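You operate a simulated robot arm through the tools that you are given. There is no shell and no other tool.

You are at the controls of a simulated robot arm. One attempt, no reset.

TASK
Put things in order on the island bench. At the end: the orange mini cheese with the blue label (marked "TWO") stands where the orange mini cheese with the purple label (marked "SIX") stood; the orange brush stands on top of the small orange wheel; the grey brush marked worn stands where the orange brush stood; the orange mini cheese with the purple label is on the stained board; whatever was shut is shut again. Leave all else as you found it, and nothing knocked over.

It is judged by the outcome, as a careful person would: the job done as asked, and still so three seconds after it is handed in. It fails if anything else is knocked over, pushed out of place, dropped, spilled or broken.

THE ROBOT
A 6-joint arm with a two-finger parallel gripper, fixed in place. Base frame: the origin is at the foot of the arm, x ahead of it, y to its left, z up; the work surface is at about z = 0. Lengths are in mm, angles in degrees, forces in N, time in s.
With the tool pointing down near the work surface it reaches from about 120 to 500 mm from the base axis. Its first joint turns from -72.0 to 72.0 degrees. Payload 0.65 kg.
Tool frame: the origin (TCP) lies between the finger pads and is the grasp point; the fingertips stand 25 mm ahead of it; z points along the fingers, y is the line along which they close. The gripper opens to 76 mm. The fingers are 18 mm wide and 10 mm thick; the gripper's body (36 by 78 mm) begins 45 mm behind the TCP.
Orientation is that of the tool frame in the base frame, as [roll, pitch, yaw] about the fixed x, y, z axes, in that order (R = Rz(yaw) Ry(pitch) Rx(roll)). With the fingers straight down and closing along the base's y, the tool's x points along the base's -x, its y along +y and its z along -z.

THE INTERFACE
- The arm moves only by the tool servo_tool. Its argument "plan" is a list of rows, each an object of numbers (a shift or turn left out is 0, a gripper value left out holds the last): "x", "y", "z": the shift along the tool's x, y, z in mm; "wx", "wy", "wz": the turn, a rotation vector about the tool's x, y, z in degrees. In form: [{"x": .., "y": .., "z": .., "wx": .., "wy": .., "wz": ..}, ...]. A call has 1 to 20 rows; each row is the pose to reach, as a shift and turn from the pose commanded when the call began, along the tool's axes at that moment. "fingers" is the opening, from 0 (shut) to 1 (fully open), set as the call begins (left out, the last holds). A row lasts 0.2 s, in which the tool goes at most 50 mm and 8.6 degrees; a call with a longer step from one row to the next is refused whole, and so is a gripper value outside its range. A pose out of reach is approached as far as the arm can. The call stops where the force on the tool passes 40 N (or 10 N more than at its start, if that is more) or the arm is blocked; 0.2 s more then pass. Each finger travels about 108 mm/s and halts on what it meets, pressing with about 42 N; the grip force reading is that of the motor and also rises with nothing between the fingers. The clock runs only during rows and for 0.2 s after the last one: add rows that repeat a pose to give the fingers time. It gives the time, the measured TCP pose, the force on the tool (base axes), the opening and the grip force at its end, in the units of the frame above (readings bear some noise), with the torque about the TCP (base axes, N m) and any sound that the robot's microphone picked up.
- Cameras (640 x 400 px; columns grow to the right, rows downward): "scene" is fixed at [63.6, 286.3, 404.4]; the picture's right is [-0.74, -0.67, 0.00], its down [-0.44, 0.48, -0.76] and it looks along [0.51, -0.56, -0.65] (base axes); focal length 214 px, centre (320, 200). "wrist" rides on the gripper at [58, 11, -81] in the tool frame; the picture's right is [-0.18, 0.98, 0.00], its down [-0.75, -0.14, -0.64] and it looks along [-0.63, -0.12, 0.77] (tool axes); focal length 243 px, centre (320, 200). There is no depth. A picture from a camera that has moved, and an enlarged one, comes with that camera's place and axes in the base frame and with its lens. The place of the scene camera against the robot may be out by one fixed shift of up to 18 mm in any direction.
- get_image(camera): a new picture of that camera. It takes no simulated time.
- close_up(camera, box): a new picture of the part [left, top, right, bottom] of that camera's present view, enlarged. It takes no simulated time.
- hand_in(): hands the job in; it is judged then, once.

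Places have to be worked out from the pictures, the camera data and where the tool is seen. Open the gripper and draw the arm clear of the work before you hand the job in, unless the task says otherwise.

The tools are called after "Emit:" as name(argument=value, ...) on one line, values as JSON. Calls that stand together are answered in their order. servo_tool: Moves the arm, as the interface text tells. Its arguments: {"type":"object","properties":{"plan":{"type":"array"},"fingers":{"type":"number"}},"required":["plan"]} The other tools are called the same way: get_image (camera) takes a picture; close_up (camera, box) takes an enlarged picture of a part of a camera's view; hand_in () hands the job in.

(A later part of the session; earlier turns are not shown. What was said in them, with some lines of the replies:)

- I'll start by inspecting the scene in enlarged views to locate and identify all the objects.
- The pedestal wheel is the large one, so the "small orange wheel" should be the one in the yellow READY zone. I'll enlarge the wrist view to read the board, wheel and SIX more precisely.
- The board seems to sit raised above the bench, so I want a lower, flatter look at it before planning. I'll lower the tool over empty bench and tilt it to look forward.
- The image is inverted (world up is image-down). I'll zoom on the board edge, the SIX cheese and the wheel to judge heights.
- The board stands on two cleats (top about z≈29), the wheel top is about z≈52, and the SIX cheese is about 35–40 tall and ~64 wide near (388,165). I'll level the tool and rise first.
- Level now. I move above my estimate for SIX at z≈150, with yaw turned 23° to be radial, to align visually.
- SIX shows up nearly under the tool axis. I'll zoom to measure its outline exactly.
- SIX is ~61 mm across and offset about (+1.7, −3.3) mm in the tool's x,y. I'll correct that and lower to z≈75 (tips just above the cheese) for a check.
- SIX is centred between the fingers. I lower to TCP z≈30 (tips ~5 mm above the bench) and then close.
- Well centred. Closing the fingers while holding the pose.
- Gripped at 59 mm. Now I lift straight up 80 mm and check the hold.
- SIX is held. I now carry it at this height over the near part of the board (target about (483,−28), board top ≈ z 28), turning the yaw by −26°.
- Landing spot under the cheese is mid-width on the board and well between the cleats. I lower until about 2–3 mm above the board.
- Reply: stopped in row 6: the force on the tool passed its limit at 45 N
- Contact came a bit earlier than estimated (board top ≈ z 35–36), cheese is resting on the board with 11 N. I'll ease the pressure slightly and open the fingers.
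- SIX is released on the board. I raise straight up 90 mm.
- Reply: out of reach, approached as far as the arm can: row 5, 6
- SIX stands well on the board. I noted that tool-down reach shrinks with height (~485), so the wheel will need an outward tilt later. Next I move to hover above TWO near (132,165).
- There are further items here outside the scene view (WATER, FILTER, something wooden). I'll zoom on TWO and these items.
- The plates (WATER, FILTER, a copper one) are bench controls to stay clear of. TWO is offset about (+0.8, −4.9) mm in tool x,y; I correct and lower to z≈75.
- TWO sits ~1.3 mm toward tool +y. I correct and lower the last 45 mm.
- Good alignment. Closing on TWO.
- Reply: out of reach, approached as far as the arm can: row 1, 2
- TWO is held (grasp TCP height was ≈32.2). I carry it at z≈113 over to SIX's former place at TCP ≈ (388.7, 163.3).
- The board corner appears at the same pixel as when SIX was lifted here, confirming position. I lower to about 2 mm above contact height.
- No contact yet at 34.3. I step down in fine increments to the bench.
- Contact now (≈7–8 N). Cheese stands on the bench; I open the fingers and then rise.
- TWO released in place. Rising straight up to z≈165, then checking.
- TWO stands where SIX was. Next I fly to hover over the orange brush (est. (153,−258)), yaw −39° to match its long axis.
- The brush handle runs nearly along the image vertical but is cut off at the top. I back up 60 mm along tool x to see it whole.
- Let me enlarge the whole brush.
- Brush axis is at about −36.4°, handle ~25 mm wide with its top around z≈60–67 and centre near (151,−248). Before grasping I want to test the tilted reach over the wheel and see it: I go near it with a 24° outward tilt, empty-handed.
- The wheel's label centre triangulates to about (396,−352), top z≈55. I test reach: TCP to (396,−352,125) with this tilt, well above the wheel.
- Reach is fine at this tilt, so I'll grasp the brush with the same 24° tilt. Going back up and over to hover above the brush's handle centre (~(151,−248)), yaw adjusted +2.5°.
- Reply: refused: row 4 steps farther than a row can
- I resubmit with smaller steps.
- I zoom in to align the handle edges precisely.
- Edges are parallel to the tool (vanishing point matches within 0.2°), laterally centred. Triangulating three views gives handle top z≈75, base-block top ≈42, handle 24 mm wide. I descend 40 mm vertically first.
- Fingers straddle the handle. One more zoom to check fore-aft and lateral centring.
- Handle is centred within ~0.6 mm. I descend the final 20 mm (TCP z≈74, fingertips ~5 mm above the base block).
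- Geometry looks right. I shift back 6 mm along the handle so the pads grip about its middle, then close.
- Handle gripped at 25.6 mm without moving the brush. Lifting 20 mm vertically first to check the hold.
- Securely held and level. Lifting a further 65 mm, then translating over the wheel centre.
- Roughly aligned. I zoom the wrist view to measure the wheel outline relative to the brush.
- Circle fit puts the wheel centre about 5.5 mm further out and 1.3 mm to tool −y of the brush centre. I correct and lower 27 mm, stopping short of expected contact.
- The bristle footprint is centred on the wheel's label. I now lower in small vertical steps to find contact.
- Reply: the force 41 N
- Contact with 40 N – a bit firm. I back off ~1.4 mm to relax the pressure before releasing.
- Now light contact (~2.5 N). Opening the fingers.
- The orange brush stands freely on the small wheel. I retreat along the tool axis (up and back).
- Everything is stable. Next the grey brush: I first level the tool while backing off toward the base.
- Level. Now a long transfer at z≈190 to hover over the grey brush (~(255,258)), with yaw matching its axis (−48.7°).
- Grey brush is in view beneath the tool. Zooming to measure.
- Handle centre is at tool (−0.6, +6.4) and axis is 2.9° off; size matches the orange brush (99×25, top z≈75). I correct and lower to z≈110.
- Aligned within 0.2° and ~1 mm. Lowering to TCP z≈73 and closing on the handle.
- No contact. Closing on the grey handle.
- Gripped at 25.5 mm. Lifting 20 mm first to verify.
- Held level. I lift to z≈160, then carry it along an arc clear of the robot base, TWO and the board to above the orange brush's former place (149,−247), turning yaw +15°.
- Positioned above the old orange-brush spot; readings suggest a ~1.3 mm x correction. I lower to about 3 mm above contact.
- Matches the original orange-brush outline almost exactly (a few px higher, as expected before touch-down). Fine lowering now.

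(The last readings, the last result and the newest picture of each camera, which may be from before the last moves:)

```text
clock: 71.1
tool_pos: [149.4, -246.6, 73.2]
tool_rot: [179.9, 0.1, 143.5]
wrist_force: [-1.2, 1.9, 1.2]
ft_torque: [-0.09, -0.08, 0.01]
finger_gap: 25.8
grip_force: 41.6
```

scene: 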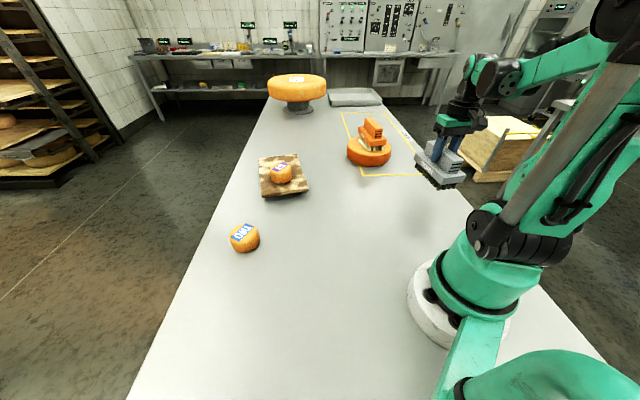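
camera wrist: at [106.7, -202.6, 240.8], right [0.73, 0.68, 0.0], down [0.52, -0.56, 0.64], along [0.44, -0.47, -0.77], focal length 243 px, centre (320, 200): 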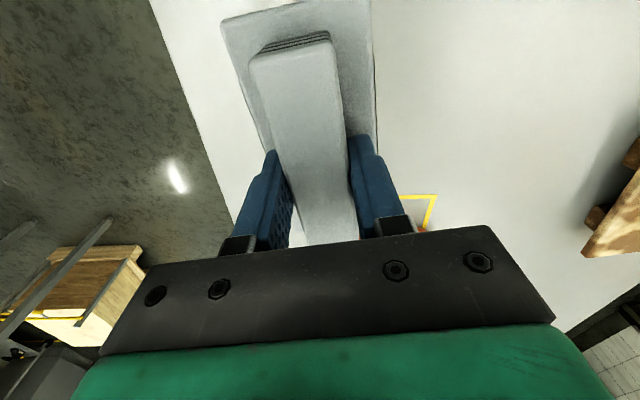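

Light contact reached (~3 N) at z≈73. Opening the fingers.

Emit:
servo_tool(plan=[{"z": 0}, {"z": 0}, {"z": 0}, {"z": 0}], fingers=1)

Emit:
close_up(camera="scene", box=[330, 100, 480, 230])

Emit:
get_image(camera="wrist")

```text
clock: 72.1
tool_pos: [149.7, -247.5, 72.5]
tool_rot: [179.9, 0.0, 143.5]
wrist_force: [-0.7, -0.6, 0.2]
ft_torque: [0.04, -0.03, 0.04]
finger_gap: 76.1
grip_force: 0.0
```

```text
3.08 times, centred on (405, 165) of scene
camera zoom: at [63.6, 286.3, 404.4], right [-0.74, -0.67, 0.0], down [-0.44, 0.48, -0.76], along [0.51, -0.56, -0.65], focal length 660 px, centre (58, 308)
```

zoom: 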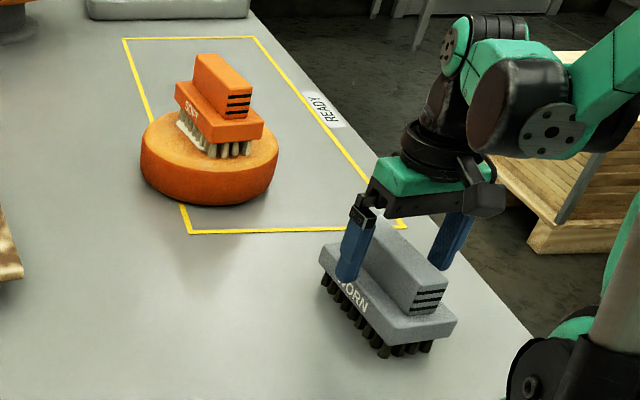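

```text
taken
camera wrist: at [109.0, -202.6, 154.4], right [0.73, 0.68, 0.0], down [0.52, -0.56, 0.64], along [0.44, -0.47, -0.77], focal length 243 px, centre (320, 200)
```

wrist: 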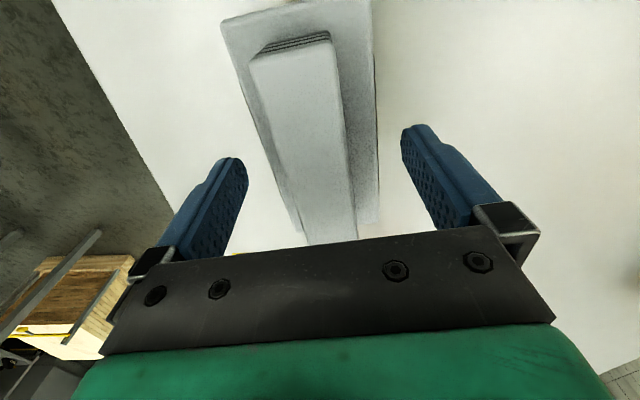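

Released. Rising straight up clear of the handle, then comparing with the original outline.

Emit:
servo_tool(plan=[{"z": -8}, {"z": -25}, {"z": -50}, {"z": -80}, {"z": -110}, {"z": -110}], fingers=1)

Emit:
close_up(camera="scene", box=[370, 130, 490, 230])

Emit:
close_up(camera="scene", box=[330, 100, 480, 230])

Emit:
get_image(camera="wrist")

```text
clock: 73.5
tool_pos: [149.2, -247.1, 182.3]
tool_rot: [179.8, -0.1, 143.5]
wrist_force: [0.1, 0.8, -0.4]
ft_torque: [0.01, -0.01, 0.01]
finger_gap: 76.0
grip_force: 0.0
```

```text
4.00 times, centred on (430, 180) of scene
camera zoom: at [63.6, 286.3, 404.4], right [-0.74, -0.67, 0.0], down [-0.44, 0.48, -0.76], along [0.51, -0.56, -0.65], focal length 858 px, centre (-120, 280)
```

zoom: 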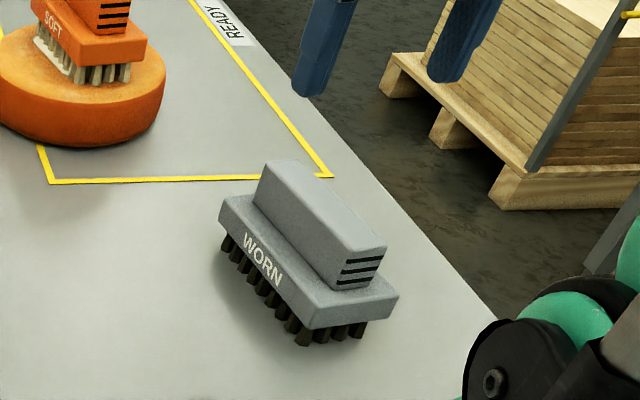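

```text
3.08 times, centred on (405, 165) of scene
camera zoom: at [63.6, 286.3, 404.4], right [-0.74, -0.67, 0.0], down [-0.44, 0.48, -0.76], along [0.51, -0.56, -0.65], focal length 660 px, centre (58, 308)
```

zoom: 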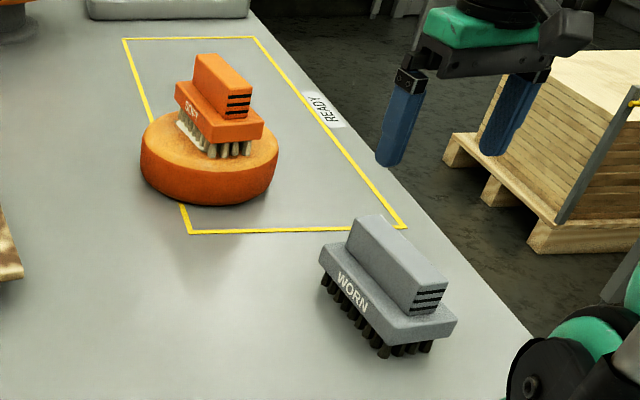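

```text
taken
camera wrist: at [108.7, -202.3, 263.4], right [0.73, 0.68, 0.0], down [0.52, -0.56, 0.64], along [0.44, -0.47, -0.77], focal length 243 px, centre (320, 200)
```

wrist: 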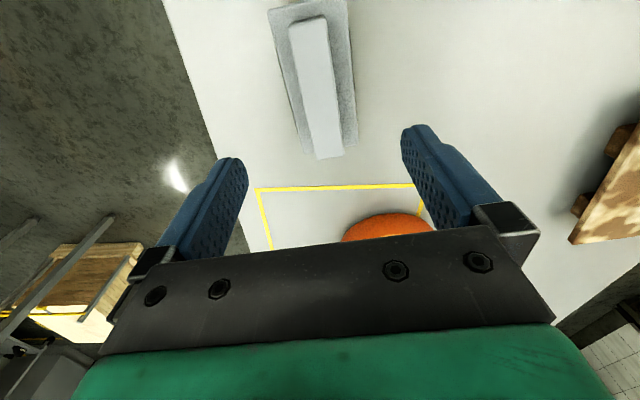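

Grey brush stands where the orange one stood (within ~3–4 mm by outline comparison). I now return the arm to its neutral starting pose, well clear, with the gripper open.

Emit:
servo_tool(plan=[{"x": 2, "y": 12, "z": -15, "wz": -2}, {"x": 6, "y": 42, "z": -28, "wz": -6}, {"x": 11, "y": 80, "z": -40, "wz": -11}, {"x": 16, "y": 118, "z": -50, "wz": -16}, {"x": 21, "y": 156, "z": -58, "wz": -21}, {"x": 26, "y": 194, "z": -66, "wz": -27}, {"x": 31, "y": 230, "z": -73, "wz": -32}, {"x": 35, "y": 259, "z": -78, "wz": -36.5}, {"x": 35, "y": 259, "z": -78, "wz": -36.5}], fingers=1)

Emit:
get_image(camera="scene")

Emit:
close_up(camera="scene", box=[180, 200, 380, 380])

Emit:
close_up(camera="scene", box=[235, 60, 335, 210])

Emit:
get_image(camera="wrist")

```text
clock: 75.5
tool_pos: [275.8, -18.6, 261.5]
tool_rot: [-180.0, 0.1, 179.9]
wrist_force: [-0.4, 0.0, -0.4]
ft_torque: [-0.02, -0.01, 0.0]
finger_gap: 76.1
grip_force: 0.0
```

```text
taken
```

scene: 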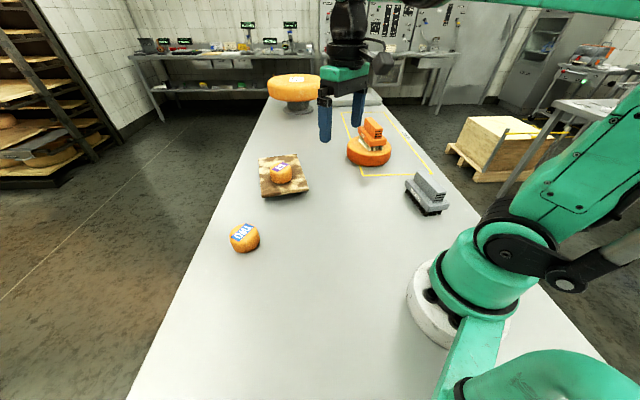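

```text
2.22 times, centred on (280, 290) of scene
camera zoom: at [63.6, 286.4, 404.4], right [-0.74, -0.67, 0.0], down [-0.44, 0.48, -0.76], along [0.51, -0.56, -0.65], focal length 477 px, centre (409, 0)
```

zoom: 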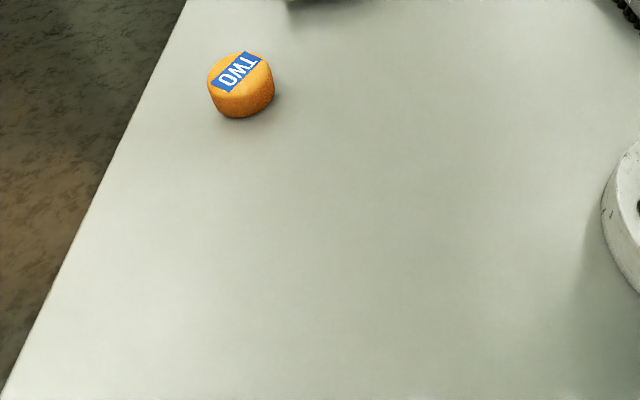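

```text
2.67 times, centred on (285, 135) of scene
camera zoom: at [63.6, 286.4, 404.4], right [-0.74, -0.67, 0.0], down [-0.44, 0.48, -0.76], along [0.51, -0.56, -0.65], focal length 572 px, centre (413, 373)
```

zoom: 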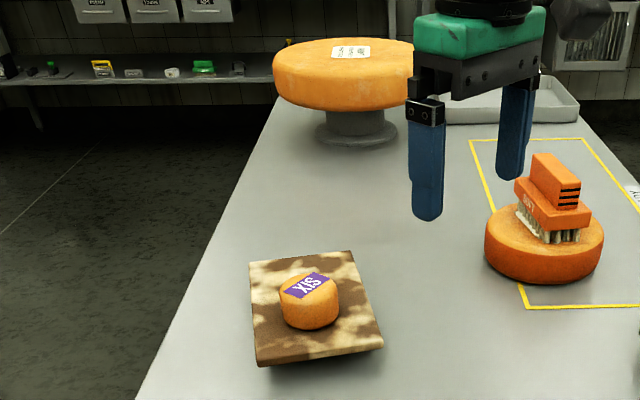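

```text
taken
camera wrist: at [216.7, -5.7, 343.1], right [0.18, 0.98, 0.0], down [0.75, -0.14, 0.64], along [0.63, -0.12, -0.77], focal length 243 px, centre (320, 200)
```

wrist: 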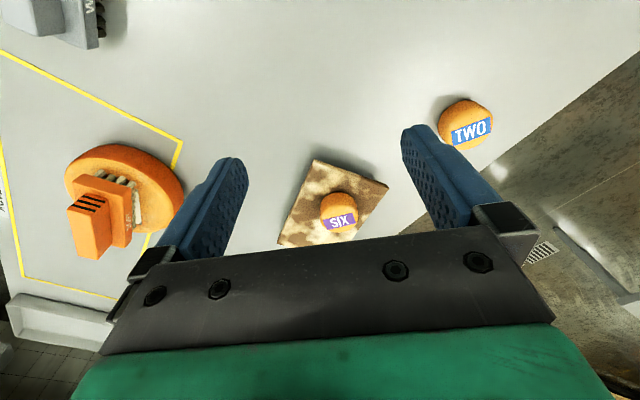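

Final check: TWO's outline matches SIX's original outline exactly. SIX rests on the unmoved board, the orange brush stands centred on the small wheel, and the grey brush is in the orange one's old place. Nothing was opened or disturbed, and the arm is clear with the gripper open, so I'm handing in.

Emit:
hand_in()

```text
The job is handed in.
```

The job is done as asked and handed in. I have no result from the judging yet.

- **TWO cheese (blue label):** it stands where SIX stood, and its outline in the scene camera matches SIX's original outline.
- **SIX cheese (purple label):** it rests on the stained board, and the board did not move.
- **Orange brush:** it stands upright near the middle of the small orange wheel in the READY zone. I took that wheel as "the small one", since the wheel on the pedestal is larger.
- **Grey brush (WORN):** it stands where the orange brush stood, about 3–4 mm off by outline comparison.
- **Anything shut:** I opened nothing, so there was nothing to shut again. I kept clear of the WATER and FILTER plates on the bench.

The last pictures show nothing knocked over or pushed out of place. The gripper is open and the arm is back at its starting pose.
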